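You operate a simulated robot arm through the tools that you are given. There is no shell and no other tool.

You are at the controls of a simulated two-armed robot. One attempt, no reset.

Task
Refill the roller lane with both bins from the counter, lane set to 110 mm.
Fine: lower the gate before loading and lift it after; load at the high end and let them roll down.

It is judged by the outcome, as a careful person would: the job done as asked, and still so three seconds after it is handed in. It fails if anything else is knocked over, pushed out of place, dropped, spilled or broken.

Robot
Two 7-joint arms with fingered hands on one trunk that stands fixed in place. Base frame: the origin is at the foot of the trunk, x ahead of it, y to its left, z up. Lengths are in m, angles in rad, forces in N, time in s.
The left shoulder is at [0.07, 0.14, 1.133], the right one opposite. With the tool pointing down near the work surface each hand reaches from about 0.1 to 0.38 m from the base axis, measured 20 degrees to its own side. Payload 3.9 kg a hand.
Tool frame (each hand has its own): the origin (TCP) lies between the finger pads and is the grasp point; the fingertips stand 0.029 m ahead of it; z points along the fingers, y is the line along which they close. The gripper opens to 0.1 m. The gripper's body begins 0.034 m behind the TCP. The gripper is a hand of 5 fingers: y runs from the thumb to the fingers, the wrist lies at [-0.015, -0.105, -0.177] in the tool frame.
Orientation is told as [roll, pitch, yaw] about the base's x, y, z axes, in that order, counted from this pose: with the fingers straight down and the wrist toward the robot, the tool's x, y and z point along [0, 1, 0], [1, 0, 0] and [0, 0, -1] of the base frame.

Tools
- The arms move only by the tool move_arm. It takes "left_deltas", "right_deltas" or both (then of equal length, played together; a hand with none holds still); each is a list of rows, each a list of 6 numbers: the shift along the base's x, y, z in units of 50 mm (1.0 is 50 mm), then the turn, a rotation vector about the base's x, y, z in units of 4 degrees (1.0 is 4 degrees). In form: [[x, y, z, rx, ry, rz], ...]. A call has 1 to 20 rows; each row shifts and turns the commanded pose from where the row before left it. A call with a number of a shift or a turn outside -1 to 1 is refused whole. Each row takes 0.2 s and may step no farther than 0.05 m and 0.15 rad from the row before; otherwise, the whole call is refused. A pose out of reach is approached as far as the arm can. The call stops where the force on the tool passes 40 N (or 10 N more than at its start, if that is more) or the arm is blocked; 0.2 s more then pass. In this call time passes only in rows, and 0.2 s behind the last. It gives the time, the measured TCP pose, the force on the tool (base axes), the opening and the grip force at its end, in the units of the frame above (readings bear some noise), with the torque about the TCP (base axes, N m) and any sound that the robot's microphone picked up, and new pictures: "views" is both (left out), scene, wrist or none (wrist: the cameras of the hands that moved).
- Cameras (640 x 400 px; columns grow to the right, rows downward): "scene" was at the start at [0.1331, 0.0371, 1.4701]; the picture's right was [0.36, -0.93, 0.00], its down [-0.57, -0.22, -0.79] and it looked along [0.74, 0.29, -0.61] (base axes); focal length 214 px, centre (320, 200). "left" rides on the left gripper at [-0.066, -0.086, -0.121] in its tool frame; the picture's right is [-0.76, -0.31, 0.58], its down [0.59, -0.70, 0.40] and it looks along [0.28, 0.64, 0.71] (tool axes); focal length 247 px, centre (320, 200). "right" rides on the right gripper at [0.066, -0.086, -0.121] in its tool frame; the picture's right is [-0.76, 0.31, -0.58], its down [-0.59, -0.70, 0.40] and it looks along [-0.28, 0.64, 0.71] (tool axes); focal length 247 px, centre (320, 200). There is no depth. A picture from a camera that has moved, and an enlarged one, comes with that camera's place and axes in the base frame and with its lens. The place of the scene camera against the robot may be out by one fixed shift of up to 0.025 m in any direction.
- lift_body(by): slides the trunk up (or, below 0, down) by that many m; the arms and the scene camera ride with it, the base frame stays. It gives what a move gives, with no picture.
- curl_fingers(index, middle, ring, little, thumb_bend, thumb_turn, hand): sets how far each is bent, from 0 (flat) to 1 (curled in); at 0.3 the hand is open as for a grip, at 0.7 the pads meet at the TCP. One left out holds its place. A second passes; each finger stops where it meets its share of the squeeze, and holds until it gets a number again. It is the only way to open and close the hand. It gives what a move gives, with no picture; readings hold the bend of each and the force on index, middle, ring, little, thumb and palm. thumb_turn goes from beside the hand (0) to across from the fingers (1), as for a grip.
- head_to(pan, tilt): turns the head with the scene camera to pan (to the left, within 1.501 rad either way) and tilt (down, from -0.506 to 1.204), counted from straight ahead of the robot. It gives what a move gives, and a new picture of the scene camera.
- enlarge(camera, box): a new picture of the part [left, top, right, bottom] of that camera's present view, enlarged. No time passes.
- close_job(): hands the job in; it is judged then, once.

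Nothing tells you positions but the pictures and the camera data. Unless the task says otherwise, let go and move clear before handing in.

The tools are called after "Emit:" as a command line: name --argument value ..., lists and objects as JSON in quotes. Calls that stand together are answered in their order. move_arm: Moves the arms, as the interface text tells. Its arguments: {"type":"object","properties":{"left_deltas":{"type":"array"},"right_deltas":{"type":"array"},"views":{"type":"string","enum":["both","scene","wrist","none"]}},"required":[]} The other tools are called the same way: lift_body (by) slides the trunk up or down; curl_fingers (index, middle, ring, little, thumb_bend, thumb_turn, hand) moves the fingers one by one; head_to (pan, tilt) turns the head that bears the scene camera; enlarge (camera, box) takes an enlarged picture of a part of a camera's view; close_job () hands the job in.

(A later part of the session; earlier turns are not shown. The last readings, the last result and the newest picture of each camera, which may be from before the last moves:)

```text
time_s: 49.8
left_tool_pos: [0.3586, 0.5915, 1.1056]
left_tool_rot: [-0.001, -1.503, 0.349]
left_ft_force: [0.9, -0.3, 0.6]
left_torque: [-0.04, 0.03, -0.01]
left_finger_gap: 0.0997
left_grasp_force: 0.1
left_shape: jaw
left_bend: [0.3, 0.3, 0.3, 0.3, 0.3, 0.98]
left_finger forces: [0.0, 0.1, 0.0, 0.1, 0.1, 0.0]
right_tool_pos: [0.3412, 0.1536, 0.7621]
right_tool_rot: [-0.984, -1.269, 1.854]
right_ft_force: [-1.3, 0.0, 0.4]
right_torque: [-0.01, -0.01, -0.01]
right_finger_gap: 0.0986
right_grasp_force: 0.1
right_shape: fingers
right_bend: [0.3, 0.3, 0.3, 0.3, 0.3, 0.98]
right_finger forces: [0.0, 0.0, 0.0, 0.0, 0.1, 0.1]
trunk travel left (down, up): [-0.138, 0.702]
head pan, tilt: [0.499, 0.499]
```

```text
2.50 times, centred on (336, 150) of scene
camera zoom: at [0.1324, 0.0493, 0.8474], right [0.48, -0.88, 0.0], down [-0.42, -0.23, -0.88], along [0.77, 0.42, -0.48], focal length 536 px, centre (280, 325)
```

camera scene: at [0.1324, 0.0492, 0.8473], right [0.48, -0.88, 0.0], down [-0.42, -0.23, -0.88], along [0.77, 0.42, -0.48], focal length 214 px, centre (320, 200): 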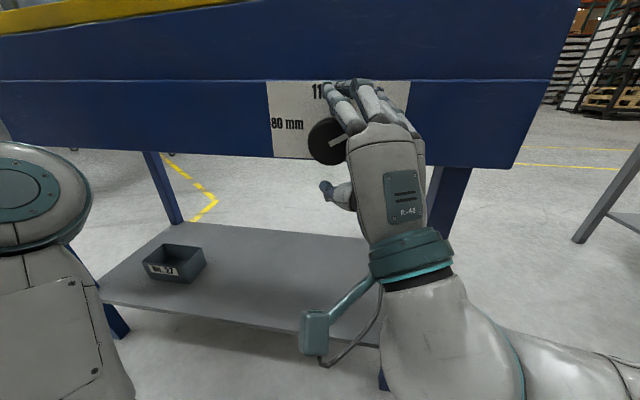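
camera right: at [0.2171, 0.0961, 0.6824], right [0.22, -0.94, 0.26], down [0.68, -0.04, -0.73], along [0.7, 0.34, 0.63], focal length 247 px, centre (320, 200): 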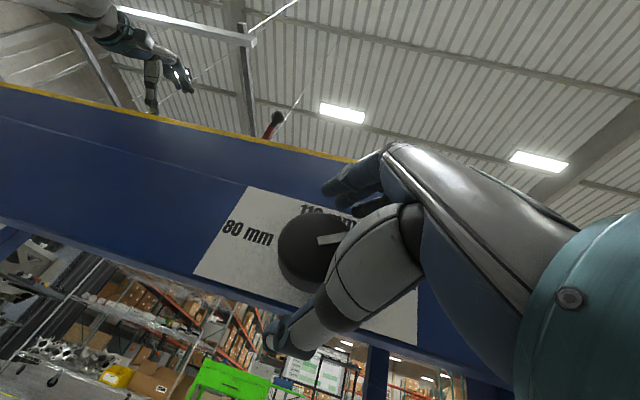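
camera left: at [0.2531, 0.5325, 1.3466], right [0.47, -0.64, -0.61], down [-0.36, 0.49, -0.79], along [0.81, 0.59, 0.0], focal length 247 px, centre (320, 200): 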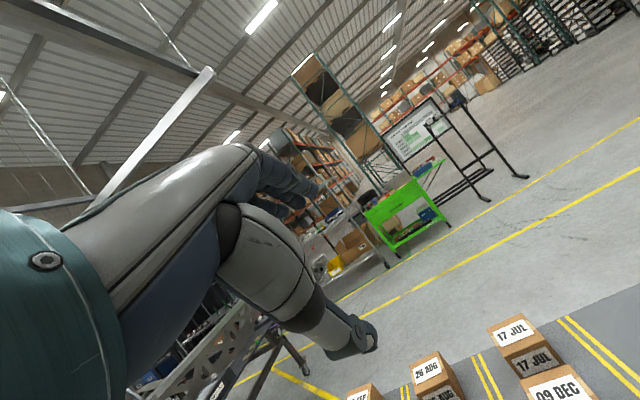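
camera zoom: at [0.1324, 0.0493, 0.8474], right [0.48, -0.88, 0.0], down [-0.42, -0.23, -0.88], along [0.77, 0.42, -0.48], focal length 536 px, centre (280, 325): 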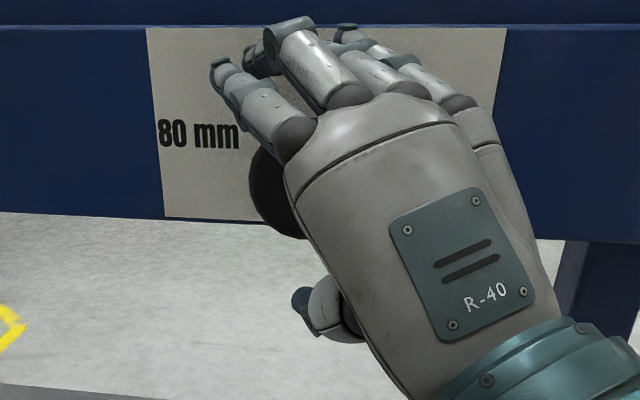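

Emit:
move_arm --right_deltas '[[-0.5, -0.3, 0, 0, 0, 0], [-0.5, -0.4, 0, 0, 0, 0]]' --views "none"

Emit:
enlarge --camera "right" --box '[200, 140, 420, 360]'

Emit:
enlarge --camera "scene" --box '[264, 70, 408, 230]'

```text
time_s: 50.4
left_tool_pos: [0.3576, 0.5923, 1.1073]
left_tool_rot: [0.0, -1.503, 0.349]
left_ft_force: [0.1, -0.5, 0.2]
left_torque: [0.03, -0.03, 0.01]
left_finger_gap: 0.0997
left_grasp_force: 0.0
left_shape: jaw
left_bend: [0.3, 0.3, 0.3, 0.3, 0.3, 0.98]
left_finger forces: [0.0, 0.1, 0.1, 0.0, 0.0, 0.0]
right_tool_pos: [0.2908, 0.1189, 0.7599]
right_tool_rot: [-0.984, -1.269, 1.854]
right_ft_force: [-0.4, -0.8, -0.2]
right_torque: [0.0, 0.01, 0.03]
right_finger_gap: 0.0985
right_grasp_force: 0.0
right_shape: fingers
right_bend: [0.3, 0.3, 0.3, 0.3, 0.3, 0.98]
right_finger forces: [0.0, 0.0, 0.0, 0.0, 0.0, 0.1]
trunk travel left (down, up): [-0.138, 0.702]
head pan, tilt: [0.499, 0.499]
```

```text
1.82 times, centred on (310, 250) of right
camera zoom: at [0.1708, 0.0461, 0.6829], right [0.17, -0.8, 0.58], down [0.76, -0.26, -0.59], along [0.62, 0.54, 0.57], focal length 449 px, centre (338, 109)
```

zoom: 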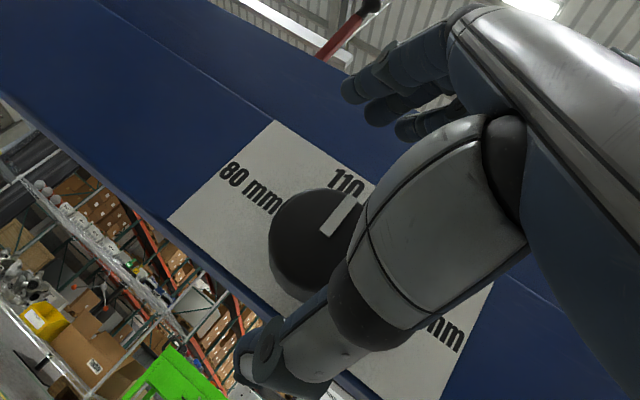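

```text
2.50 times, centred on (336, 150) of scene
camera zoom: at [0.1325, 0.0493, 0.8474], right [0.48, -0.88, 0.0], down [-0.42, -0.23, -0.88], along [0.77, 0.42, -0.48], focal length 536 px, centre (280, 325)
```

zoom: 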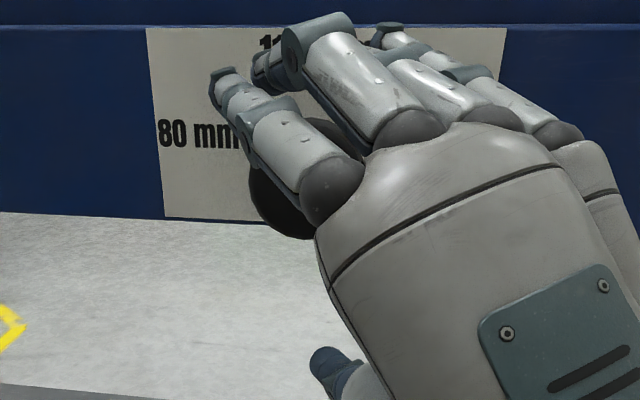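

From this view the pointer now appears to be straight up at 110. I'll move the hand further away and confirm with a clear view.

Emit:
move_arm --right_deltas '[[-0.3, -0.8, 0, 0, 0, 0], [0, -0.95, 0, 0, 0, 0], [0, -0.95, 0, 0, 0, 0], [0, -0.95, 0, 0, 0, 0]]' --views "both"

Emit:
enlarge --camera "scene" --box '[264, 70, 408, 180]'

```text
time_s: 51.4
left_tool_pos: [0.3595, 0.5919, 1.1059]
left_tool_rot: [0.004, -1.503, 0.344]
left_ft_force: [0.5, -0.1, -0.3]
left_torque: [-0.01, -0.01, 0.01]
left_finger_gap: 0.0999
left_grasp_force: 0.1
left_shape: jaw
left_bend: [0.3, 0.3, 0.3, 0.3, 0.3, 0.98]
left_finger forces: [0.0, 0.1, 0.0, 0.0, 0.0, 0.0]
right_tool_pos: [0.2881, -0.0573, 0.7863]
right_tool_rot: [-0.982, -1.271, 1.856]
right_ft_force: [0.0, 0.0, 0.1]
right_torque: [0.03, 0.0, 0.0]
right_finger_gap: 0.0987
right_grasp_force: 0.1
right_shape: fingers
right_bend: [0.3, 0.3, 0.3, 0.3, 0.3, 0.98]
right_finger forces: [0.0, 0.1, 0.0, 0.0, 0.0, 0.1]
right hand out of reach, approached as far as the arm can: row 2, 3
trunk travel left (down, up): [-0.138, 0.702]
head pan, tilt: [0.499, 0.499]
camera scene: at [0.1325, 0.0493, 0.8474], right [0.48, -0.88, 0.0], down [-0.42, -0.23, -0.88], along [0.77, 0.42, -0.48], focal length 214 px, centre (320, 200)
camera right: at [0.1675, -0.1307, 0.7088], right [0.17, -0.8, 0.58], down [0.76, -0.26, -0.59], along [0.62, 0.54, 0.57], focal length 247 px, centre (320, 200)
```

scene: 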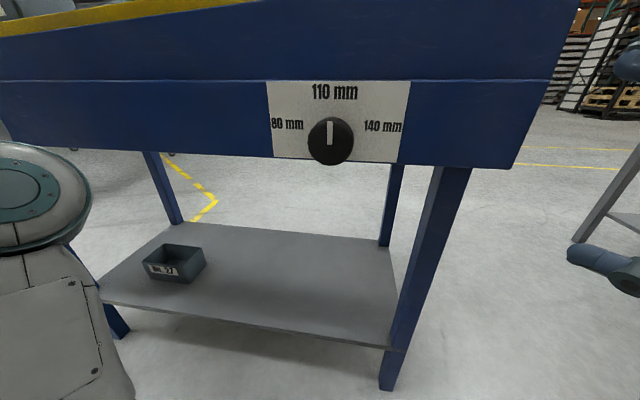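
right: 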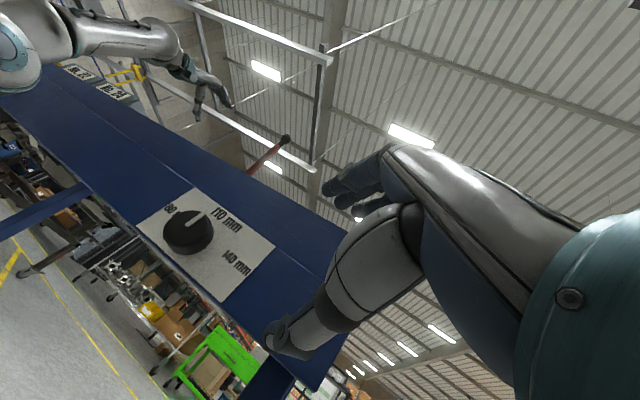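

```text
3.64 times, centred on (336, 125) of scene
camera zoom: at [0.1325, 0.0493, 0.8474], right [0.48, -0.88, 0.0], down [-0.42, -0.23, -0.88], along [0.77, 0.42, -0.48], focal length 780 px, centre (262, 473)
```

zoom: 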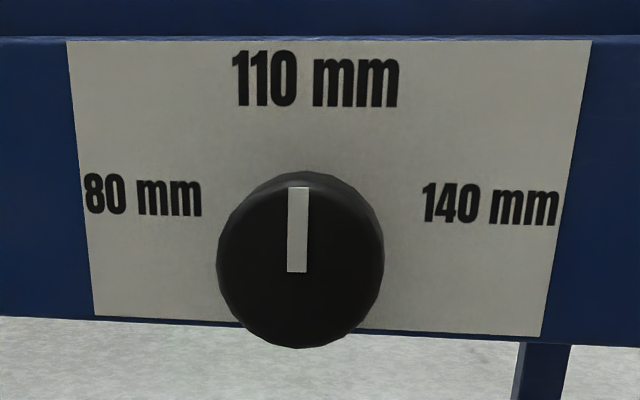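

The pointer is now exactly on 110 mm. Next is the gate: I'll raise the trunk back up, return the left hand to tool-down, and park the right hand.

Emit:
lift_body --by 0.6

Emit:
move_arm --left_deltas '[[0, 0, 0, -0.34, 0.94, 0], [0, 0, 0, -0.34, 0.94, 0], [0, 0, 0, -0.34, 0.94, 0], [0, 0, 0, -0.34, 0.94, 0], [0, 0, 0, -0.34, 0.94, 0], [0, 0, 0, -0.34, 0.94, 0], [0, 0, 0, -0.34, 0.94, 0], [0, 0, 0, -0.34, 0.94, 0], [0, 0, -0.2, -0.34, 0.94, 0], [0, 0, -0.2, -0.34, 0.94, 0], [0, 0, -0.2, -0.34, 0.94, 0], [0, 0, -0.2, -0.34, 0.94, 0], [0, 0, -0.2, -0.34, 0.94, 0], [0, 0, -0.2, -0.34, 0.94, 0], [0, 0, -0.2, -0.34, 0.94, 0], [0, 0, -0.2, -0.34, 0.94, 0], [0, 0, -0.2, -0.34, 0.94, 0], [0, 0, -0.2, -0.34, 0.94, 0], [0, 0, -0.2, -0.34, 0.94, 0], [0, 0, -0.2, -0.34, 0.94, 0]]' --views "none"

Emit:
head_to --pan 0.45 --tilt 0.8

```text
refused: 0.6 is not a number from -0.4 to 0.4
```

```text
time_s: 54.8
left_tool_pos: [0.3603, 0.5421, 0.9272]
left_tool_rot: [0.001, -0.454, 0.344]
left_ft_force: [0.6, 2.6, 35.9]
left_torque: [-0.08, 0.2, -0.06]
left_finger_gap: 0.084
left_grasp_force: 0.1
left_shape: jaw
left_bend: [0.3, 0.3, 0.3, 0.3, 0.53, 1.0]
left_finger forces: [0.0, 0.0, 0.1, 0.0, 36.1, 0.0]
left hand out of reach, approached as far as the arm can: row 1, 2, 3, 4, 5, 6, 7, 8, 9, 10, 11, 13, 14, 15, 16
right_tool_pos: [0.2864, -0.0594, 0.7863]
right_tool_rot: [-0.991, -1.272, 1.862]
right_ft_force: [0.2, -1.0, -0.4]
right_torque: [-0.01, -0.02, -0.01]
right_finger_gap: 0.0982
right_grasp_force: 0.1
right_shape: fingers
right_bend: [0.3, 0.3, 0.3, 0.3, 0.3, 0.98]
right_finger forces: [0.1, 0.0, 0.0, 0.0, 0.0, 0.0]
trunk travel left (down, up): [-0.138, 0.702]
head pan, tilt: [0.499, 0.499]
stopped in row 16 (left hand): the force on the tool passed its limit at 45 N (the readings are from after the stop); the commanded pose is now the measured one
```

```text
time_s: 55.6
left_tool_pos: [0.3612, 0.5456, 0.9226]
left_tool_rot: [0.002, -0.447, 0.343]
left_ft_force: [-1.0, 1.7, 39.5]
left_torque: [-0.13, 0.09, -0.03]
left_finger_gap: 0.084
left_grasp_force: 0.0
left_shape: jaw
left_bend: [0.3, 0.3, 0.3, 0.3, 0.56, 1.0]
left_finger forces: [0.0, 0.0, 0.1, 0.0, 39.5, 0.0]
right_tool_pos: [0.2867, -0.0598, 0.7865]
right_tool_rot: [-0.995, -1.27, 1.866]
right_ft_force: [0.5, 0.2, -0.4]
right_torque: [0.02, 0.01, -0.01]
right_finger_gap: 0.0986
right_grasp_force: 0.1
right_shape: fingers
right_bend: [0.3, 0.3, 0.3, 0.3, 0.3, 0.98]
right_finger forces: [0.0, 0.0, 0.0, 0.0, 0.0, 0.0]
trunk travel left (down, up): [-0.138, 0.702]
head pan, tilt: [0.45, 0.799]
camera scene: at [0.1231, 0.0381, 0.8221], right [0.44, -0.9, 0.0], down [-0.64, -0.31, -0.7], along [0.63, 0.31, -0.71], focal length 214 px, centre (320, 200)
```

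scene: 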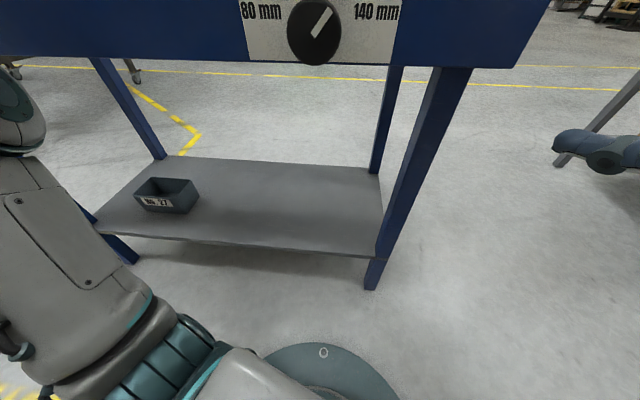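

I batched those moves too hastily: the lift was refused, and the left thumb came down onto the lane with about 40 N. I'll raise the trunk now to take the load off, then check everything for displacement.

Emit:
lift_body --by 0.1

```text
time_s: 56.9
left_tool_pos: [0.3645, 0.5491, 1.0175]
left_tool_rot: [-0.001, -0.435, 0.347]
left_ft_force: [0.7, 0.9, -0.8]
left_torque: [-0.01, 0.01, -0.03]
left_finger_gap: 0.0997
left_grasp_force: 0.1
left_shape: jaw
left_bend: [0.3, 0.3, 0.3, 0.3, 0.3, 0.98]
left_finger forces: [0.1, 0.1, 0.1, 0.0, 0.0, 0.1]
right_tool_pos: [0.2884, -0.057, 0.8847]
right_tool_rot: [-0.981, -1.267, 1.852]
right_ft_force: [1.0, 0.3, 0.1]
right_torque: [0.0, 0.01, -0.01]
right_finger_gap: 0.0988
right_grasp_force: 0.1
right_shape: fingers
right_bend: [0.3, 0.3, 0.3, 0.3, 0.3, 0.98]
right_finger forces: [0.0, 0.0, 0.0, 0.0, 0.1, 0.0]
trunk travel left (down, up): [-0.238, 0.602]
head pan, tilt: [0.45, 0.799]
```

The load is off. I'll check the knob, the rail and the bins from here before going further up.

Emit:
head_to --pan 0.5 --tilt 0.5

Emit:
enlarge --camera "scene" --box '[264, 120, 408, 230]'

Emit:
enlarge --camera "left" --box '[0, 0, 640, 400]'

```text
time_s: 57.7
left_tool_pos: [0.364, 0.5491, 1.018]
left_tool_rot: [-0.001, -0.434, 0.345]
left_ft_force: [1.2, 0.4, -0.3]
left_torque: [-0.01, 0.01, 0.01]
left_finger_gap: 0.0996
left_grasp_force: 0.0
left_shape: jaw
left_bend: [0.3, 0.3, 0.3, 0.3, 0.3, 0.98]
left_finger forces: [0.0, 0.1, 0.0, 0.1, 0.1, 0.0]
right_tool_pos: [0.2881, -0.0571, 0.8846]
right_tool_rot: [-0.982, -1.267, 1.85]
right_ft_force: [0.0, 0.0, 0.2]
right_torque: [0.01, -0.01, -0.02]
right_finger_gap: 0.0982
right_grasp_force: 0.0
right_shape: fingers
right_bend: [0.3, 0.3, 0.3, 0.3, 0.3, 0.98]
right_finger forces: [0.1, 0.0, 0.0, 0.1, 0.0, 0.1]
trunk travel left (down, up): [-0.238, 0.602]
head pan, tilt: [0.499, 0.499]
camera scene: at [0.1324, 0.0492, 0.9473], right [0.48, -0.88, 0.0], down [-0.42, -0.23, -0.88], along [0.77, 0.42, -0.48], focal length 214 px, centre (320, 200)
```

scene: 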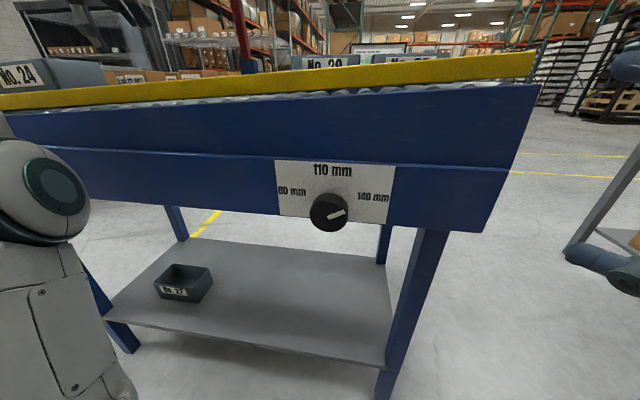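

```text
3.64 times, centred on (336, 175) of scene
camera zoom: at [0.1324, 0.0492, 0.9473], right [0.48, -0.88, 0.0], down [-0.42, -0.23, -0.88], along [0.77, 0.42, -0.48], focal length 780 px, centre (262, 291)
```

zoom: 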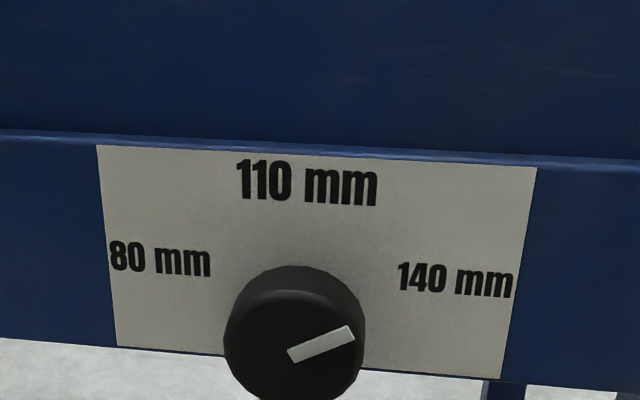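

```text
1.00 times, centred on (320, 200) of left (not enlarged: the box is as wide or as high as the picture)
camera zoom: at [0.2662, 0.4425, 1.0926], right [0.22, -0.72, -0.65], down [-0.64, 0.39, -0.66], along [0.73, 0.57, -0.38], focal length 247 px, centre (320, 200)
```

zoom: 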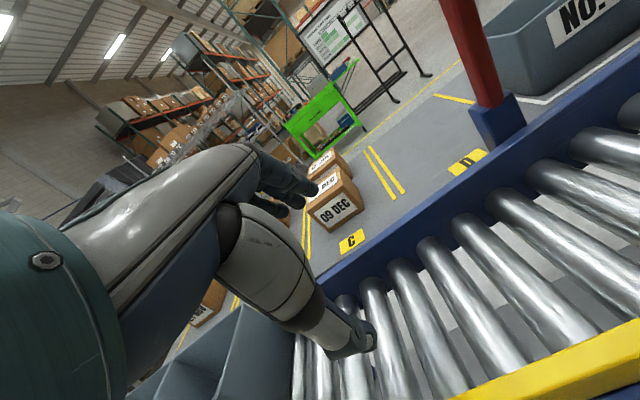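

My thumb pushed the rail outward, and that drove the knob back to 140; nothing else appears moved. I'll redo the knob, raising the left hand well clear first.

Emit:
move_arm --left_deltas '[[0, 0, 0.6, 0.34, -0.94, 0], [0, 0, 0.6, 0.34, -0.94, 0], [0, 0, 0.6, 0.34, -0.94, 0], [0, 0, 0.6, 0.34, -0.94, 0], [0, 0, 0.6, 0.34, -0.94, 0], [0, 0, 0.6, 0.34, -0.94, 0], [0, 0, 0.6, 0.34, -0.94, 0], [0, 0, 0.6, 0.34, -0.94, 0], [0, 0, 0, 0.34, -0.94, 0], [0, 0, 0, 0.34, -0.94, 0], [0, 0, 0, 0.34, -0.94, 0], [0, 0, 0, 0.34, -0.94, 0], [0, 0, 0, 0.34, -0.94, 0], [0, 0, 0, 0.34, -0.94, 0]]' --right_deltas '[[0, 0, 0, 0.94, 0.342, 0], [0, 0, 0, 0.94, 0.342, 0], [0, 0, 0, 0.94, 0.342, 0], [0, 0, 0, 0.94, 0.342, 0], [0, 0, 0, 0.94, 0.342, 0], [0, 0, 0, 0, 0, 0], [0, 0, 0, 0, 0, 0], [0, 0, 0, 0, 0, 0], [0, 0, 0, 0, 0, 0], [0, 0, 0, 0, 0, 0], [0, 0, 0, 0, 0, 0], [0, 0, 0, 0, 0, 0], [0, 0, 0, 0, 0, 0], [0, 0, 0, 0, 0, 0]]' --views "scene"

```text
time_s: 60.7
left_tool_pos: [0.379, 0.5482, 1.2134]
left_tool_rot: [0.006, -1.413, 0.34]
left_ft_force: [0.7, 0.2, -0.1]
left_torque: [0.01, -0.03, 0.01]
left_finger_gap: 0.1
left_grasp_force: 0.0
left_shape: jaw
left_bend: [0.3, 0.3, 0.3, 0.3, 0.3, 0.98]
left_finger forces: [0.1, 0.0, 0.0, 0.0, 0.0, 0.0]
left hand out of reach, approached as far as the arm can: row 1, 2, 3, 4, 6, 7, 8, 9, 10, 11, 12, 13, 14
right_tool_pos: [0.3098, -0.0567, 0.92]
right_tool_rot: [1.655, -1.519, -0.779]
right_ft_force: [0.6, 0.7, -1.0]
right_torque: [0.01, -0.01, -0.04]
right_finger_gap: 0.0987
right_grasp_force: 0.0
right_shape: fingers
right_bend: [0.3, 0.3, 0.3, 0.3, 0.3, 0.98]
right_finger forces: [0.0, 0.1, 0.1, 0.0, 0.0, 0.0]
right hand out of reach, approached as far as the arm can: row 1, 2, 3, 4, 5
trunk travel left (down, up): [-0.238, 0.602]
head pan, tilt: [0.499, 0.499]
camera scene: at [0.1324, 0.0493, 0.9474], right [0.48, -0.88, 0.0], down [-0.42, -0.23, -0.88], along [0.77, 0.42, -0.48], focal length 214 px, centre (320, 200)
```

scene: 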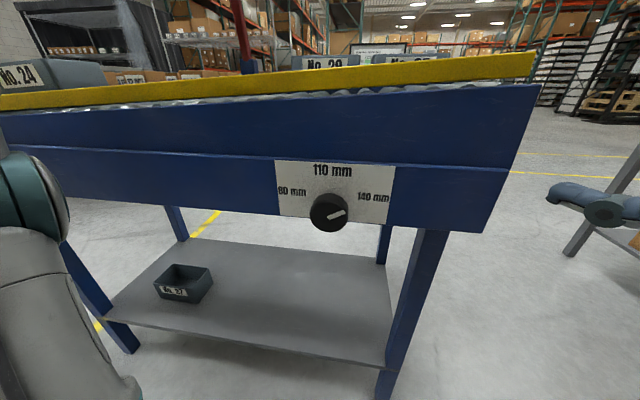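

Emit:
lift_body --by -0.1

```text
time_s: 62.0
left_tool_pos: [0.3796, 0.5482, 1.1134]
left_tool_rot: [0.003, -1.41, 0.34]
left_ft_force: [0.0, -0.2, 0.9]
left_torque: [0.0, 0.05, 0.01]
left_finger_gap: 0.0999
left_grasp_force: 0.0
left_shape: jaw
left_bend: [0.3, 0.3, 0.3, 0.3, 0.3, 0.98]
left_finger forces: [0.0, 0.0, 0.0, 0.0, 0.0, 0.1]
right_tool_pos: [0.3083, -0.0578, 0.8202]
right_tool_rot: [1.658, -1.52, -0.783]
right_ft_force: [0.1, 0.0, 0.2]
right_torque: [0.0, 0.03, 0.01]
right_finger_gap: 0.0984
right_grasp_force: 0.0
right_shape: fingers
right_bend: [0.3, 0.3, 0.3, 0.3, 0.3, 0.98]
right_finger forces: [0.0, 0.1, 0.1, 0.0, 0.0, 0.0]
trunk travel left (down, up): [-0.138, 0.702]
head pan, tilt: [0.499, 0.499]
```

Emit:
move_arm --right_deltas '[[-0.05, 0.68, -0.25, 0, 0, 0], [-0.05, 0.68, -0.25, 0, 0, 0], [-0.05, 0.68, -0.25, 0, 0, 0], [-0.05, 0.68, -0.25, 0, 0, 0]]' --views "scene"

```text
time_s: 63.0
left_tool_pos: [0.3793, 0.5486, 1.1135]
left_tool_rot: [0.002, -1.411, 0.344]
left_ft_force: [-0.4, -0.5, 0.1]
left_torque: [0.02, 0.01, 0.02]
left_finger_gap: 0.0998
left_grasp_force: 0.1
left_shape: jaw
left_bend: [0.3, 0.3, 0.3, 0.3, 0.3, 0.98]
left_finger forces: [0.0, 0.0, 0.0, 0.0, 0.0, 0.0]
right_tool_pos: [0.3053, 0.0808, 0.778]
right_tool_rot: [1.66, -1.519, -0.786]
right_ft_force: [0.2, 0.2, 0.4]
right_torque: [-0.03, -0.03, 0.01]
right_finger_gap: 0.0985
right_grasp_force: 0.1
right_shape: fingers
right_bend: [0.3, 0.3, 0.3, 0.3, 0.3, 0.98]
right_finger forces: [0.1, 0.0, 0.0, 0.1, 0.0, 0.0]
right hand out of reach, approached as far as the arm can: row 1, 2
trunk travel left (down, up): [-0.138, 0.702]
head pan, tilt: [0.499, 0.499]
camera scene: at [0.1323, 0.0492, 0.8474], right [0.48, -0.88, 0.0], down [-0.42, -0.23, -0.88], along [0.77, 0.42, -0.48], focal length 214 px, centre (320, 200)
```

scene: 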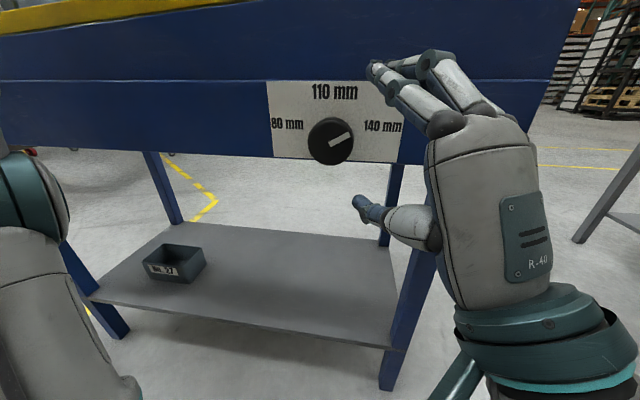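

Emit:
move_arm --right_deltas '[[0.21, 0.315, -0.0675, 0, 0, 0], [0.21, 0.315, -0.0675, 0, 0, 0], [0.21, 0.315, -0.0675, 0, 0, 0], [0.21, 0.315, -0.0675, 0, 0, 0]]' --views "none"

Emit:
enlarge --camera "scene" --box '[264, 70, 408, 230]'

```text
time_s: 64.0
left_tool_pos: [0.3799, 0.5485, 1.1133]
left_tool_rot: [0.0, -1.409, 0.343]
left_ft_force: [-0.2, -1.0, -0.3]
left_torque: [0.02, 0.03, 0.01]
left_finger_gap: 0.1
left_grasp_force: 0.0
left_shape: jaw
left_bend: [0.3, 0.3, 0.3, 0.3, 0.3, 0.98]
left_finger forces: [0.1, 0.1, 0.1, 0.1, 0.0, 0.0]
right_tool_pos: [0.3467, 0.1447, 0.7643]
right_tool_rot: [1.673, -1.521, -0.794]
right_ft_force: [0.9, -0.7, 0.1]
right_torque: [0.0, 0.01, 0.03]
right_finger_gap: 0.0985
right_grasp_force: 0.2
right_shape: fingers
right_bend: [0.3, 0.3, 0.3, 0.3, 0.3, 0.98]
right_finger forces: [0.0, 0.0, 0.0, 0.0, 0.0, 0.0]
trunk travel left (down, up): [-0.138, 0.702]
head pan, tilt: [0.499, 0.499]
```

```text
2.50 times, centred on (336, 150) of scene
camera zoom: at [0.1324, 0.0493, 0.8474], right [0.48, -0.88, 0.0], down [-0.42, -0.23, -0.88], along [0.77, 0.42, -0.48], focal length 536 px, centre (280, 325)
```

zoom: 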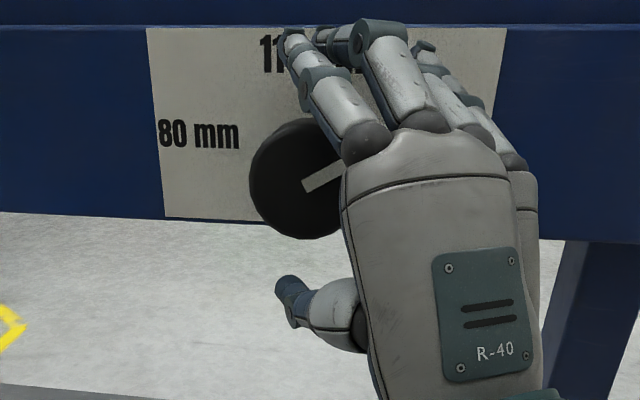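

The position matches the first, successful attempt. I'll close the same way and repeat the same turn.

Emit:
curl_fingers --hand "right" --index 0.5 --middle 0.5 --thumb_bend 0.5

Emit:
curl_fingers --hand "right" --index 0.62 --middle 0.62 --thumb_bend 0.65

Emit:
move_arm --right_deltas '[[0, 0, 0.02, -0.94, -0.342, 0], [0, 0, 0.02, -0.94, -0.342, 0], [0, 0.005, 0.02, -0.94, -0.342, 0], [0, 0.005, 0.015, -0.94, -0.342, 0], [0, 0.005, 0.015, -0.94, -0.342, 0]]' --views "none"

```text
time_s: 65.0
left_tool_pos: [0.3802, 0.5484, 1.1138]
left_tool_rot: [0.003, -1.41, 0.342]
left_ft_force: [-0.1, 1.0, 0.3]
left_torque: [-0.03, 0.01, 0.03]
left_finger_gap: 0.0998
left_grasp_force: 0.1
left_shape: jaw
left_bend: [0.3, 0.3, 0.3, 0.3, 0.3, 0.98]
left_finger forces: [0.0, 0.0, 0.1, 0.0, 0.0, 0.1]
right_tool_pos: [0.3469, 0.1443, 0.7647]
right_tool_rot: [1.669, -1.52, -0.794]
right_ft_force: [0.0, 0.3, 2.4]
right_torque: [-0.01, -0.02, 0.0]
right_finger_gap: 0.052
right_grasp_force: 1.3
right_shape: fingers
right_bend: [0.49, 0.49, 0.3, 0.3, 0.5, 0.98]
right_finger forces: [1.6, 0.5, 0.0, 0.0, 0.1, 0.0]
trunk travel left (down, up): [-0.138, 0.702]
head pan, tilt: [0.499, 0.499]
```

```text
time_s: 66.0
left_tool_pos: [0.3784, 0.5479, 1.1144]
left_tool_rot: [0.005, -1.413, 0.344]
left_ft_force: [0.1, -0.1, 0.2]
left_torque: [0.0, 0.01, 0.03]
left_finger_gap: 0.0997
left_grasp_force: 0.1
left_shape: jaw
left_bend: [0.3, 0.3, 0.3, 0.3, 0.3, 0.98]
left_finger forces: [0.0, 0.0, 0.0, 0.1, 0.0, 0.0]
right_tool_pos: [0.3466, 0.1436, 0.7662]
right_tool_rot: [1.723, -1.522, -0.848]
right_ft_force: [0.0, -0.1, 11.8]
right_torque: [0.11, -0.17, -0.01]
right_finger_gap: 0.0448
right_grasp_force: 13.2
right_shape: fingers
right_bend: [0.52, 0.54, 0.3, 0.3, 0.58, 0.97]
right_finger forces: [11.3, 7.7, 0.0, 0.0, 7.5, 0.0]
trunk travel left (down, up): [-0.138, 0.702]
head pan, tilt: [0.499, 0.499]
```

```text
time_s: 67.2
left_tool_pos: [0.3791, 0.5503, 1.1126]
left_tool_rot: [-0.004, -1.412, 0.35]
left_ft_force: [-0.1, 0.4, -0.5]
left_torque: [-0.01, -0.01, -0.02]
left_finger_gap: 0.1002
left_grasp_force: 0.0
left_shape: jaw
left_bend: [0.3, 0.3, 0.3, 0.3, 0.3, 0.98]
left_finger forces: [0.0, 0.0, 0.0, 0.0, 0.0, 0.0]
right_tool_pos: [0.3403, 0.156, 0.7612]
right_tool_rot: [-0.976, -1.262, 1.851]
right_ft_force: [-2.7, 9.0, 6.3]
right_torque: [-0.04, -0.12, 0.14]
right_finger_gap: 0.0268
right_grasp_force: 8.1
right_shape: fingers
right_bend: [0.57, 0.54, 0.3, 0.3, 0.63, 0.96]
right_finger forces: [7.1, 6.4, 0.0, 0.0, 3.0, 0.1]
right hand out of reach, approached as far as the arm can: row 2
trunk travel left (down, up): [-0.138, 0.702]
head pan, tilt: [0.499, 0.499]
```

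The readings match the first attempt. I'll release gently and back off to check the pointer.

Emit:
curl_fingers --hand "right" --index 0.3 --middle 0.3 --thumb_bend 0.3

Emit:
move_arm --right_deltas '[[-0.5, -0.3, 0, 0, 0, 0], [-0.5, -0.4, 0, 0, 0, 0], [-0.3, -0.8, 0, 0, 0, 0], [0, -0.95, 0, 0, 0, 0], [0, -0.95, 0, 0, 0, 0], [0, -0.95, 0, 0, 0, 0]]' --views "scene"

Emit:
enlarge --camera "scene" --box '[264, 70, 408, 180]'

```text
time_s: 68.2
left_tool_pos: [0.3785, 0.5481, 1.1139]
left_tool_rot: [0.004, -1.41, 0.342]
left_ft_force: [-0.5, -0.3, -0.4]
left_torque: [0.01, -0.01, -0.05]
left_finger_gap: 0.0998
left_grasp_force: 0.0
left_shape: jaw
left_bend: [0.3, 0.3, 0.3, 0.3, 0.3, 0.98]
left_finger forces: [0.0, 0.0, 0.1, 0.0, 0.1, 0.0]
right_tool_pos: [0.3409, 0.1548, 0.7611]
right_tool_rot: [-0.978, -1.264, 1.849]
right_ft_force: [0.0, -0.1, -1.0]
right_torque: [0.0, 0.0, -0.02]
right_finger_gap: 0.0984
right_grasp_force: 0.1
right_shape: fingers
right_bend: [0.3, 0.3, 0.3, 0.3, 0.3, 0.97]
right_finger forces: [0.0, 0.1, 0.1, 0.1, 0.1, 0.1]
trunk travel left (down, up): [-0.138, 0.702]
head pan, tilt: [0.499, 0.499]
```

```text
time_s: 69.6
left_tool_pos: [0.3807, 0.5489, 1.1145]
left_tool_rot: [0.007, -1.412, 0.339]
left_ft_force: [-0.6, 0.0, 0.1]
left_torque: [0.0, 0.0, 0.02]
left_finger_gap: 0.0996
left_grasp_force: 0.1
left_shape: jaw
left_bend: [0.3, 0.3, 0.3, 0.3, 0.3, 0.98]
left_finger forces: [0.0, 0.0, 0.0, 0.0, 0.1, 0.0]
right_tool_pos: [0.2883, -0.0576, 0.7853]
right_tool_rot: [-0.979, -1.266, 1.854]
right_ft_force: [-0.9, 0.5, 0.5]
right_torque: [0.04, -0.02, 0.0]
right_finger_gap: 0.0985
right_grasp_force: 0.0
right_shape: fingers
right_bend: [0.3, 0.3, 0.3, 0.3, 0.3, 0.98]
right_finger forces: [0.1, 0.1, 0.0, 0.0, 0.1, 0.0]
right hand out of reach, approached as far as the arm can: row 4, 5
trunk travel left (down, up): [-0.138, 0.702]
head pan, tilt: [0.499, 0.499]
camera scene: at [0.1324, 0.0493, 0.8474], right [0.48, -0.88, 0.0], down [-0.42, -0.23, -0.88], along [0.77, 0.42, -0.48], focal length 214 px, centre (320, 200)
```

scene: 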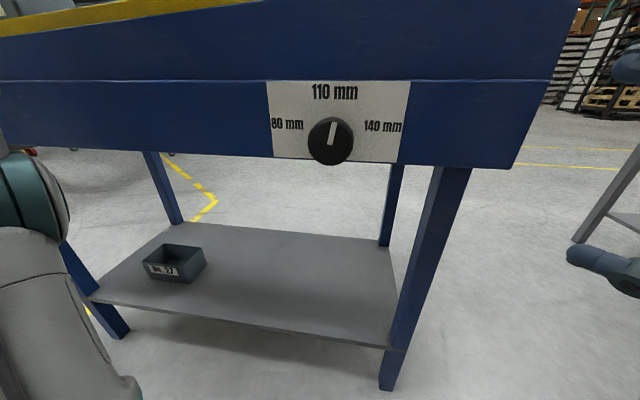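

```text
3.64 times, centred on (336, 125) of scene
camera zoom: at [0.1324, 0.0493, 0.8474], right [0.48, -0.88, 0.0], down [-0.42, -0.23, -0.88], along [0.77, 0.42, -0.48], focal length 780 px, centre (262, 473)
```

zoom: 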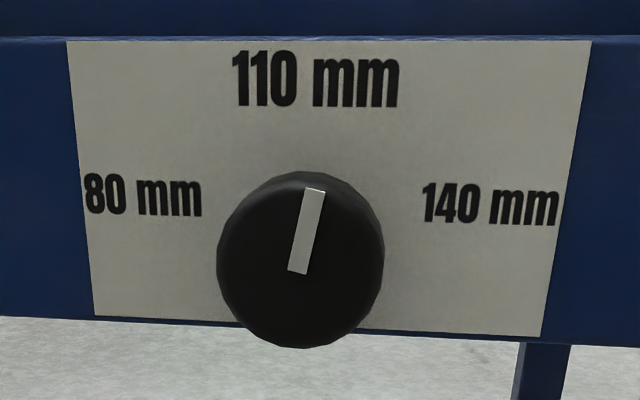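

The pointer stopped about 12° short of straight up, so I need a small further turn. I'll lower the trunk slightly for better arm reach and re-grip at the present hand angle.

Emit:
lift_body --by -0.06

```text
time_s: 70.6
left_tool_pos: [0.3788, 0.5485, 1.053]
left_tool_rot: [0.004, -1.41, 0.341]
left_ft_force: [0.2, 0.6, 0.4]
left_torque: [-0.02, 0.04, 0.0]
left_finger_gap: 0.0998
left_grasp_force: 0.0
left_shape: jaw
left_bend: [0.3, 0.3, 0.3, 0.3, 0.3, 0.98]
left_finger forces: [0.0, 0.0, 0.0, 0.1, 0.1, 0.1]
right_tool_pos: [0.2889, -0.0565, 0.7261]
right_tool_rot: [-0.977, -1.266, 1.848]
right_ft_force: [-0.1, 0.3, 0.5]
right_torque: [-0.03, 0.0, -0.02]
right_finger_gap: 0.0987
right_grasp_force: 0.0
right_shape: fingers
right_bend: [0.3, 0.3, 0.3, 0.3, 0.3, 0.98]
right_finger forces: [0.0, 0.0, 0.1, 0.1, 0.0, 0.0]
trunk travel left (down, up): [-0.078, 0.762]
head pan, tilt: [0.499, 0.499]
```

Emit:
move_arm --right_deltas '[[0.04, 0.66, 0.22, 0, 0, 0], [0.04, 0.66, 0.22, 0, 0, 0], [0.04, 0.66, 0.22, 0, 0, 0], [0.04, 0.66, 0.22, 0, 0, 0]]' --views "scene"

```text
time_s: 71.6
left_tool_pos: [0.3777, 0.5479, 1.0533]
left_tool_rot: [0.001, -1.41, 0.341]
left_ft_force: [0.7, 0.4, 0.0]
left_torque: [0.0, 0.01, 0.02]
left_finger_gap: 0.1
left_grasp_force: 0.2
left_shape: jaw
left_bend: [0.3, 0.3, 0.3, 0.3, 0.3, 0.98]
left_finger forces: [0.0, 0.0, 0.1, 0.0, 0.0, 0.0]
right_tool_pos: [0.2973, 0.074, 0.7706]
right_tool_rot: [-0.979, -1.268, 1.85]
right_ft_force: [0.3, -0.2, -0.1]
right_torque: [-0.01, 0.0, -0.01]
right_finger_gap: 0.0985
right_grasp_force: 0.1
right_shape: fingers
right_bend: [0.3, 0.3, 0.3, 0.3, 0.3, 0.98]
right_finger forces: [0.0, 0.1, 0.0, 0.0, 0.0, 0.0]
trunk travel left (down, up): [-0.078, 0.762]
head pan, tilt: [0.499, 0.499]
camera scene: at [0.1323, 0.0492, 0.7873], right [0.48, -0.88, 0.0], down [-0.42, -0.23, -0.88], along [0.77, 0.42, -0.48], focal length 214 px, centre (320, 200)
```

scene: 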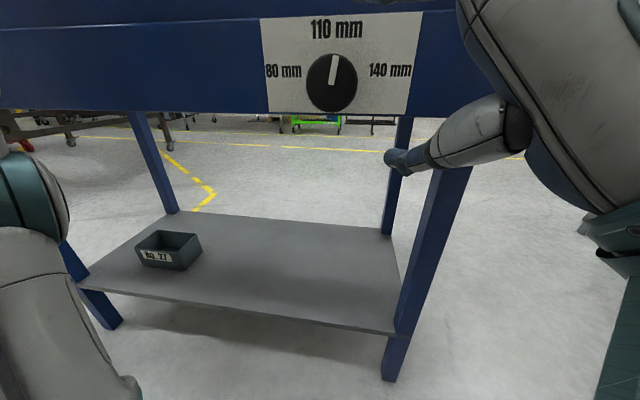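

Emit:
move_arm --right_deltas '[[0.25, 0.345, -0.0125, 0, 0, 0], [0.25, 0.345, -0.0125, 0, 0, 0], [0.25, 0.345, -0.0125, 0, 0, 0], [0.25, 0.345, -0.0125, 0, 0, 0]]' --views "none"

Emit:
head_to --pan 0.45 --tilt 0.3

Emit:
enlarge --camera "right" --box '[200, 140, 420, 360]'

```text
time_s: 72.6
left_tool_pos: [0.3789, 0.5477, 1.0535]
left_tool_rot: [0.004, -1.41, 0.341]
left_ft_force: [-0.3, -0.2, 0.0]
left_torque: [0.03, 0.02, 0.02]
left_finger_gap: 0.0998
left_grasp_force: 0.1
left_shape: jaw
left_bend: [0.3, 0.3, 0.3, 0.3, 0.3, 0.98]
left_finger forces: [0.1, 0.1, 0.0, 0.0, 0.0, 0.0]
right_tool_pos: [0.3476, 0.1436, 0.767]
right_tool_rot: [-0.978, -1.265, 1.85]
right_ft_force: [0.5, 0.4, -0.2]
right_torque: [-0.03, 0.01, -0.02]
right_finger_gap: 0.0984
right_grasp_force: 0.1
right_shape: fingers
right_bend: [0.3, 0.3, 0.3, 0.3, 0.3, 0.98]
right_finger forces: [0.1, 0.1, 0.1, 0.0, 0.0, 0.0]
trunk travel left (down, up): [-0.078, 0.762]
head pan, tilt: [0.499, 0.499]
```

```text
time_s: 73.4
left_tool_pos: [0.3793, 0.5487, 1.053]
left_tool_rot: [0.004, -1.41, 0.342]
left_ft_force: [-0.3, -0.2, -0.3]
left_torque: [0.01, 0.04, 0.01]
left_finger_gap: 0.1
left_grasp_force: 0.0
left_shape: jaw
left_bend: [0.3, 0.3, 0.3, 0.3, 0.3, 0.98]
left_finger forces: [0.1, 0.1, 0.0, 0.0, 0.0, 0.0]
right_tool_pos: [0.3476, 0.1442, 0.7667]
right_tool_rot: [-0.975, -1.266, 1.847]
right_ft_force: [-0.4, 0.3, -0.7]
right_torque: [-0.01, 0.01, 0.01]
right_finger_gap: 0.0985
right_grasp_force: 0.0
right_shape: fingers
right_bend: [0.3, 0.3, 0.3, 0.3, 0.3, 0.98]
right_finger forces: [0.0, 0.0, 0.1, 0.1, 0.0, 0.1]
trunk travel left (down, up): [-0.078, 0.762]
head pan, tilt: [0.45, 0.3]
camera scene: at [0.1366, 0.0464, 0.8057], right [0.44, -0.9, 0.0], down [-0.27, -0.13, -0.96], along [0.86, 0.42, -0.3], focal length 214 px, centre (320, 200)
```

scene: 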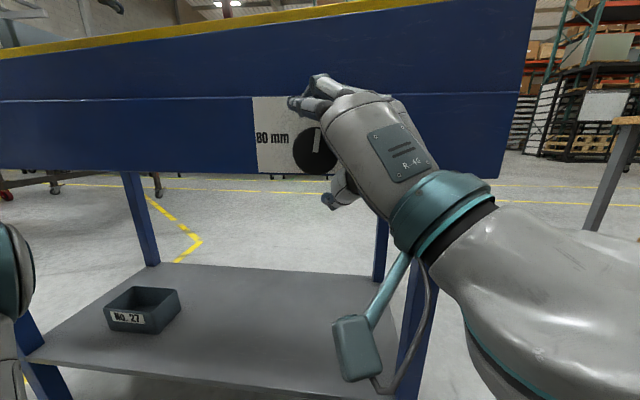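

```text
1.82 times, centred on (310, 250) of right
camera zoom: at [0.2264, 0.07, 0.6904], right [0.17, -0.8, 0.58], down [0.76, -0.26, -0.59], along [0.62, 0.54, 0.56], focal length 449 px, centre (338, 109)
```

zoom: 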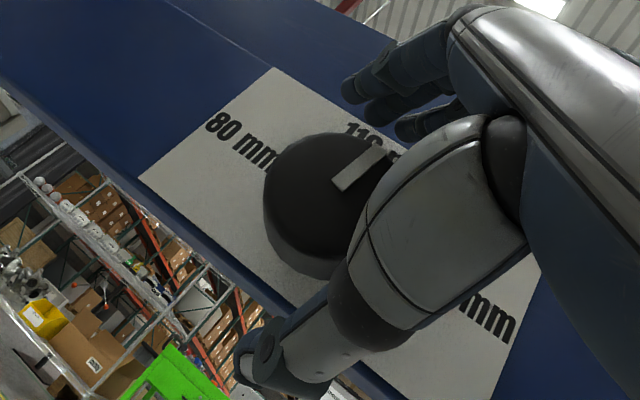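

Both cameras can see the pointer now. I'll close on the knob and check the pointer before turning.

Emit:
curl_fingers --hand "right" --index 0.5 --middle 0.5 --thumb_bend 0.55

Emit:
curl_fingers --hand "right" --index 0.6 --middle 0.6 --thumb_bend 0.67

Emit:
enlarge --camera "right" --box '[200, 140, 420, 360]'

Emit:
enlarge --camera "scene" --box '[244, 60, 404, 220]'

```text
time_s: 74.4
left_tool_pos: [0.3789, 0.5482, 1.0525]
left_tool_rot: [0.004, -1.411, 0.34]
left_ft_force: [0.4, -0.4, -0.4]
left_torque: [0.0, 0.0, 0.0]
left_finger_gap: 0.1002
left_grasp_force: 0.1
left_shape: jaw
left_bend: [0.3, 0.3, 0.3, 0.3, 0.3, 0.98]
left_finger forces: [0.0, 0.0, 0.0, 0.1, 0.0, 0.0]
right_tool_pos: [0.3461, 0.1444, 0.7676]
right_tool_rot: [-0.975, -1.265, 1.847]
right_ft_force: [0.1, -1.0, -0.5]
right_torque: [-0.07, -0.02, -0.06]
right_finger_gap: 0.0498
right_grasp_force: 2.2
right_shape: fingers
right_bend: [0.49, 0.49, 0.3, 0.3, 0.53, 0.98]
right_finger forces: [1.3, 0.6, 0.0, 0.1, 2.0, 0.1]
trunk travel left (down, up): [-0.078, 0.762]
head pan, tilt: [0.45, 0.3]
```

```text
time_s: 75.4
left_tool_pos: [0.378, 0.5479, 1.054]
left_tool_rot: [0.005, -1.413, 0.342]
left_ft_force: [-0.5, -0.1, 0.3]
left_torque: [-0.01, 0.01, -0.01]
left_finger_gap: 0.0999
left_grasp_force: 0.1
left_shape: jaw
left_bend: [0.3, 0.3, 0.3, 0.3, 0.3, 0.98]
left_finger forces: [0.0, 0.0, 0.0, 0.0, 0.1, 0.0]
right_tool_pos: [0.3462, 0.1431, 0.7681]
right_tool_rot: [-0.981, -1.267, 1.853]
right_ft_force: [-2.4, 0.2, 4.0]
right_torque: [0.09, -0.16, 0.05]
right_finger_gap: 0.0447
right_grasp_force: 13.1
right_shape: fingers
right_bend: [0.53, 0.53, 0.3, 0.3, 0.58, 0.97]
right_finger forces: [9.9, 6.5, 0.0, 0.1, 9.2, 0.1]
trunk travel left (down, up): [-0.078, 0.762]
head pan, tilt: [0.45, 0.3]
```

```text
1.82 times, centred on (310, 250) of right
camera zoom: at [0.2258, 0.0699, 0.6908], right [0.17, -0.8, 0.58], down [0.76, -0.26, -0.59], along [0.62, 0.54, 0.56], focal length 449 px, centre (338, 109)
```

zoom: 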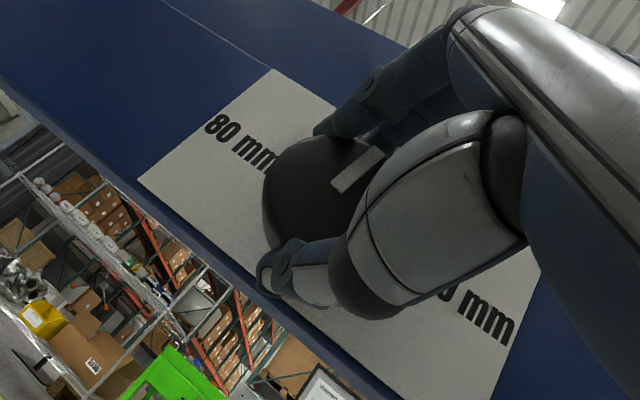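

```text
2.50 times, centred on (324, 140) of scene
camera zoom: at [0.136, 0.0462, 0.8059], right [0.44, -0.9, 0.0], down [-0.27, -0.13, -0.96], along [0.86, 0.42, -0.29], focal length 536 px, centre (310, 350)
```

zoom: 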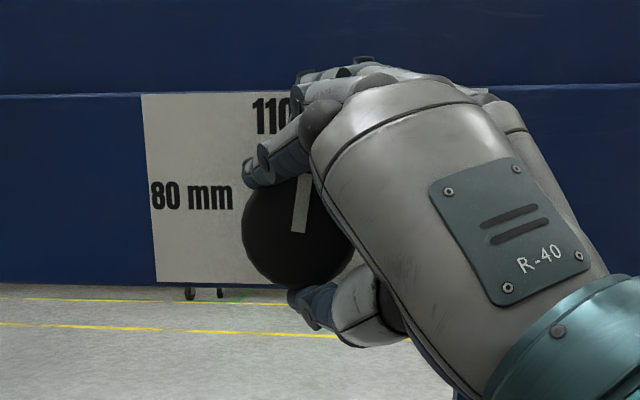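

Emit:
move_arm --right_deltas '[[0, 0.004, 0.01, -0.94, -0.342, 0], [0, 0.004, 0.01, -0.94, -0.342, 0]]' --views "none"

Emit:
enlarge --camera "scene" --box '[244, 60, 404, 220]'

Emit:
enlarge --camera "right" --box '[200, 140, 420, 360]'

```text
time_s: 76.0
left_tool_pos: [0.378, 0.548, 1.0534]
left_tool_rot: [0.0, -1.412, 0.342]
left_ft_force: [-0.1, -0.2, -0.3]
left_torque: [0.02, -0.02, -0.01]
left_finger_gap: 0.0999
left_grasp_force: 0.0
left_shape: jaw
left_bend: [0.3, 0.3, 0.3, 0.3, 0.3, 0.98]
left_finger forces: [0.0, 0.0, 0.0, 0.0, 0.0, 0.1]
right_tool_pos: [0.3461, 0.1436, 0.769]
right_tool_rot: [-1.004, -1.127, 1.872]
right_ft_force: [-2.5, 2.2, 6.8]
right_torque: [0.12, -0.2, 0.07]
right_finger_gap: 0.045
right_grasp_force: 13.7
right_shape: fingers
right_bend: [0.53, 0.53, 0.3, 0.3, 0.58, 0.97]
right_finger forces: [10.8, 7.1, 0.0, 0.0, 8.8, 0.0]
trunk travel left (down, up): [-0.078, 0.762]
head pan, tilt: [0.45, 0.3]
```

```text
2.50 times, centred on (324, 140) of scene
camera zoom: at [0.1359, 0.0462, 0.8059], right [0.44, -0.9, 0.0], down [-0.27, -0.13, -0.96], along [0.86, 0.42, -0.29], focal length 536 px, centre (310, 350)
```

zoom: 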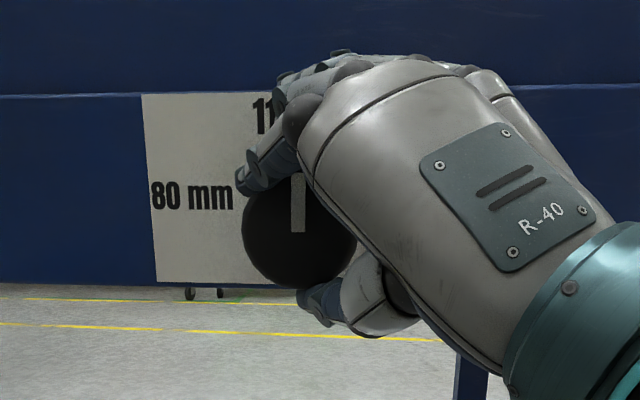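

```text
1.82 times, centred on (310, 250) of right
camera zoom: at [0.2293, 0.0602, 0.6961], right [0.14, -0.71, 0.69], down [0.79, -0.34, -0.51], along [0.6, 0.61, 0.52], focal length 449 px, centre (338, 109)
```

zoom: 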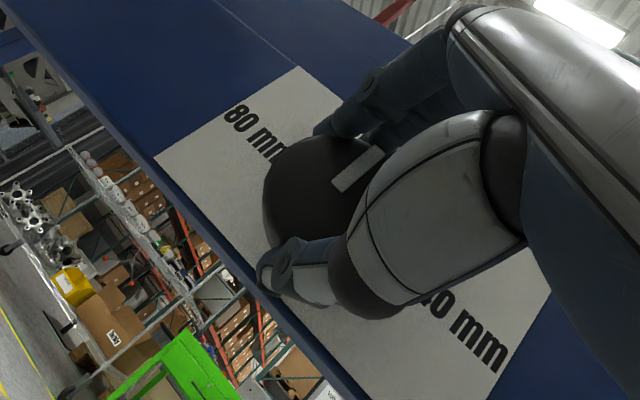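

The pointer is now straight up. I'll release gradually and check that it stays.

Emit:
curl_fingers --hand "right" --index 0.5 --middle 0.5 --thumb_bend 0.53

Emit:
curl_fingers --hand "right" --index 0.3 --middle 0.3 --thumb_bend 0.3

Emit:
move_arm --right_deltas '[[-0.5, -0.3, 0, 0, 0, 0], [-0.5, -0.4, 0, 0, 0, 0], [-0.3, -0.8, 0, 0, 0, 0], [0, -0.95, 0, 0, 0, 0], [0, -0.95, 0, 0, 0, 0], [0, -0.95, 0, 0, 0, 0]]' --views "scene"

Emit:
enlarge --camera "scene" --box '[244, 80, 388, 190]'

```text
time_s: 77.0
left_tool_pos: [0.3797, 0.5478, 1.0535]
left_tool_rot: [0.003, -1.409, 0.341]
left_ft_force: [0.2, 1.0, -0.1]
left_torque: [-0.03, -0.03, 0.0]
left_finger_gap: 0.0999
left_grasp_force: 0.1
left_shape: jaw
left_bend: [0.3, 0.3, 0.3, 0.3, 0.3, 0.98]
left_finger forces: [0.0, 0.0, 0.0, 0.1, 0.0, 0.0]
right_tool_pos: [0.346, 0.1442, 0.7676]
right_tool_rot: [-0.997, -1.125, 1.869]
right_ft_force: [-1.3, 0.3, -1.3]
right_torque: [0.02, -0.07, 0.01]
right_finger_gap: 0.0496
right_grasp_force: 1.9
right_shape: fingers
right_bend: [0.49, 0.49, 0.3, 0.3, 0.52, 0.97]
right_finger forces: [1.5, 0.7, 0.0, 0.0, 1.4, 0.0]
trunk travel left (down, up): [-0.078, 0.762]
head pan, tilt: [0.45, 0.3]
```

```text
time_s: 78.0
left_tool_pos: [0.3787, 0.5476, 1.0525]
left_tool_rot: [0.005, -1.411, 0.343]
left_ft_force: [0.5, 0.3, 0.0]
left_torque: [0.02, 0.0, 0.01]
left_finger_gap: 0.1001
left_grasp_force: 0.1
left_shape: jaw
left_bend: [0.3, 0.3, 0.3, 0.3, 0.3, 0.98]
left_finger forces: [0.0, 0.0, 0.1, 0.0, 0.1, 0.0]
right_tool_pos: [0.3468, 0.1437, 0.7673]
right_tool_rot: [-0.998, -1.127, 1.869]
right_ft_force: [-0.6, 0.4, 0.2]
right_torque: [0.03, 0.02, 0.01]
right_finger_gap: 0.0982
right_grasp_force: 0.1
right_shape: fingers
right_bend: [0.3, 0.3, 0.3, 0.3, 0.3, 0.97]
right_finger forces: [0.0, 0.0, 0.0, 0.0, 0.1, 0.0]
trunk travel left (down, up): [-0.078, 0.762]
head pan, tilt: [0.45, 0.3]
```

```text
time_s: 79.4
left_tool_pos: [0.3799, 0.5486, 1.0535]
left_tool_rot: [0.006, -1.41, 0.341]
left_ft_force: [-0.2, 0.1, 0.9]
left_torque: [-0.01, 0.01, -0.05]
left_finger_gap: 0.0995
left_grasp_force: 0.1
left_shape: jaw
left_bend: [0.3, 0.3, 0.3, 0.3, 0.3, 0.98]
left_finger forces: [0.0, 0.1, 0.0, 0.0, 0.1, 0.0]
right_tool_pos: [0.2829, -0.0732, 0.7684]
right_tool_rot: [-1.002, -1.127, 1.872]
right_ft_force: [-0.4, 0.4, 0.3]
right_torque: [0.02, -0.01, -0.02]
right_finger_gap: 0.0985
right_grasp_force: 0.0
right_shape: fingers
right_bend: [0.3, 0.3, 0.3, 0.3, 0.3, 0.98]
right_finger forces: [0.1, 0.0, 0.0, 0.0, 0.0, 0.1]
trunk travel left (down, up): [-0.078, 0.762]
head pan, tilt: [0.45, 0.3]
camera scene: at [0.1366, 0.0465, 0.8058], right [0.44, -0.9, 0.0], down [-0.27, -0.13, -0.96], along [0.86, 0.42, -0.3], focal length 214 px, centre (320, 200)
```

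scene: 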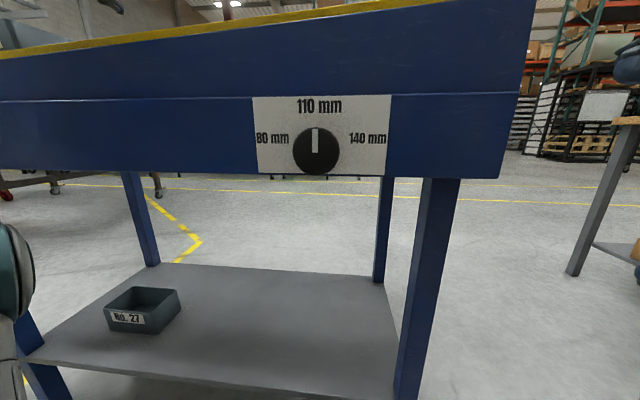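

```text
3.64 times, centred on (316, 135) of scene
camera zoom: at [0.1366, 0.0465, 0.8058], right [0.44, -0.9, 0.0], down [-0.27, -0.13, -0.96], along [0.86, 0.42, -0.3], focal length 780 px, centre (334, 436)
```

zoom: 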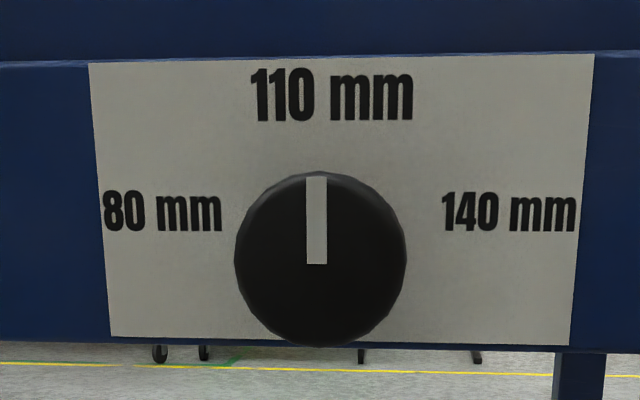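

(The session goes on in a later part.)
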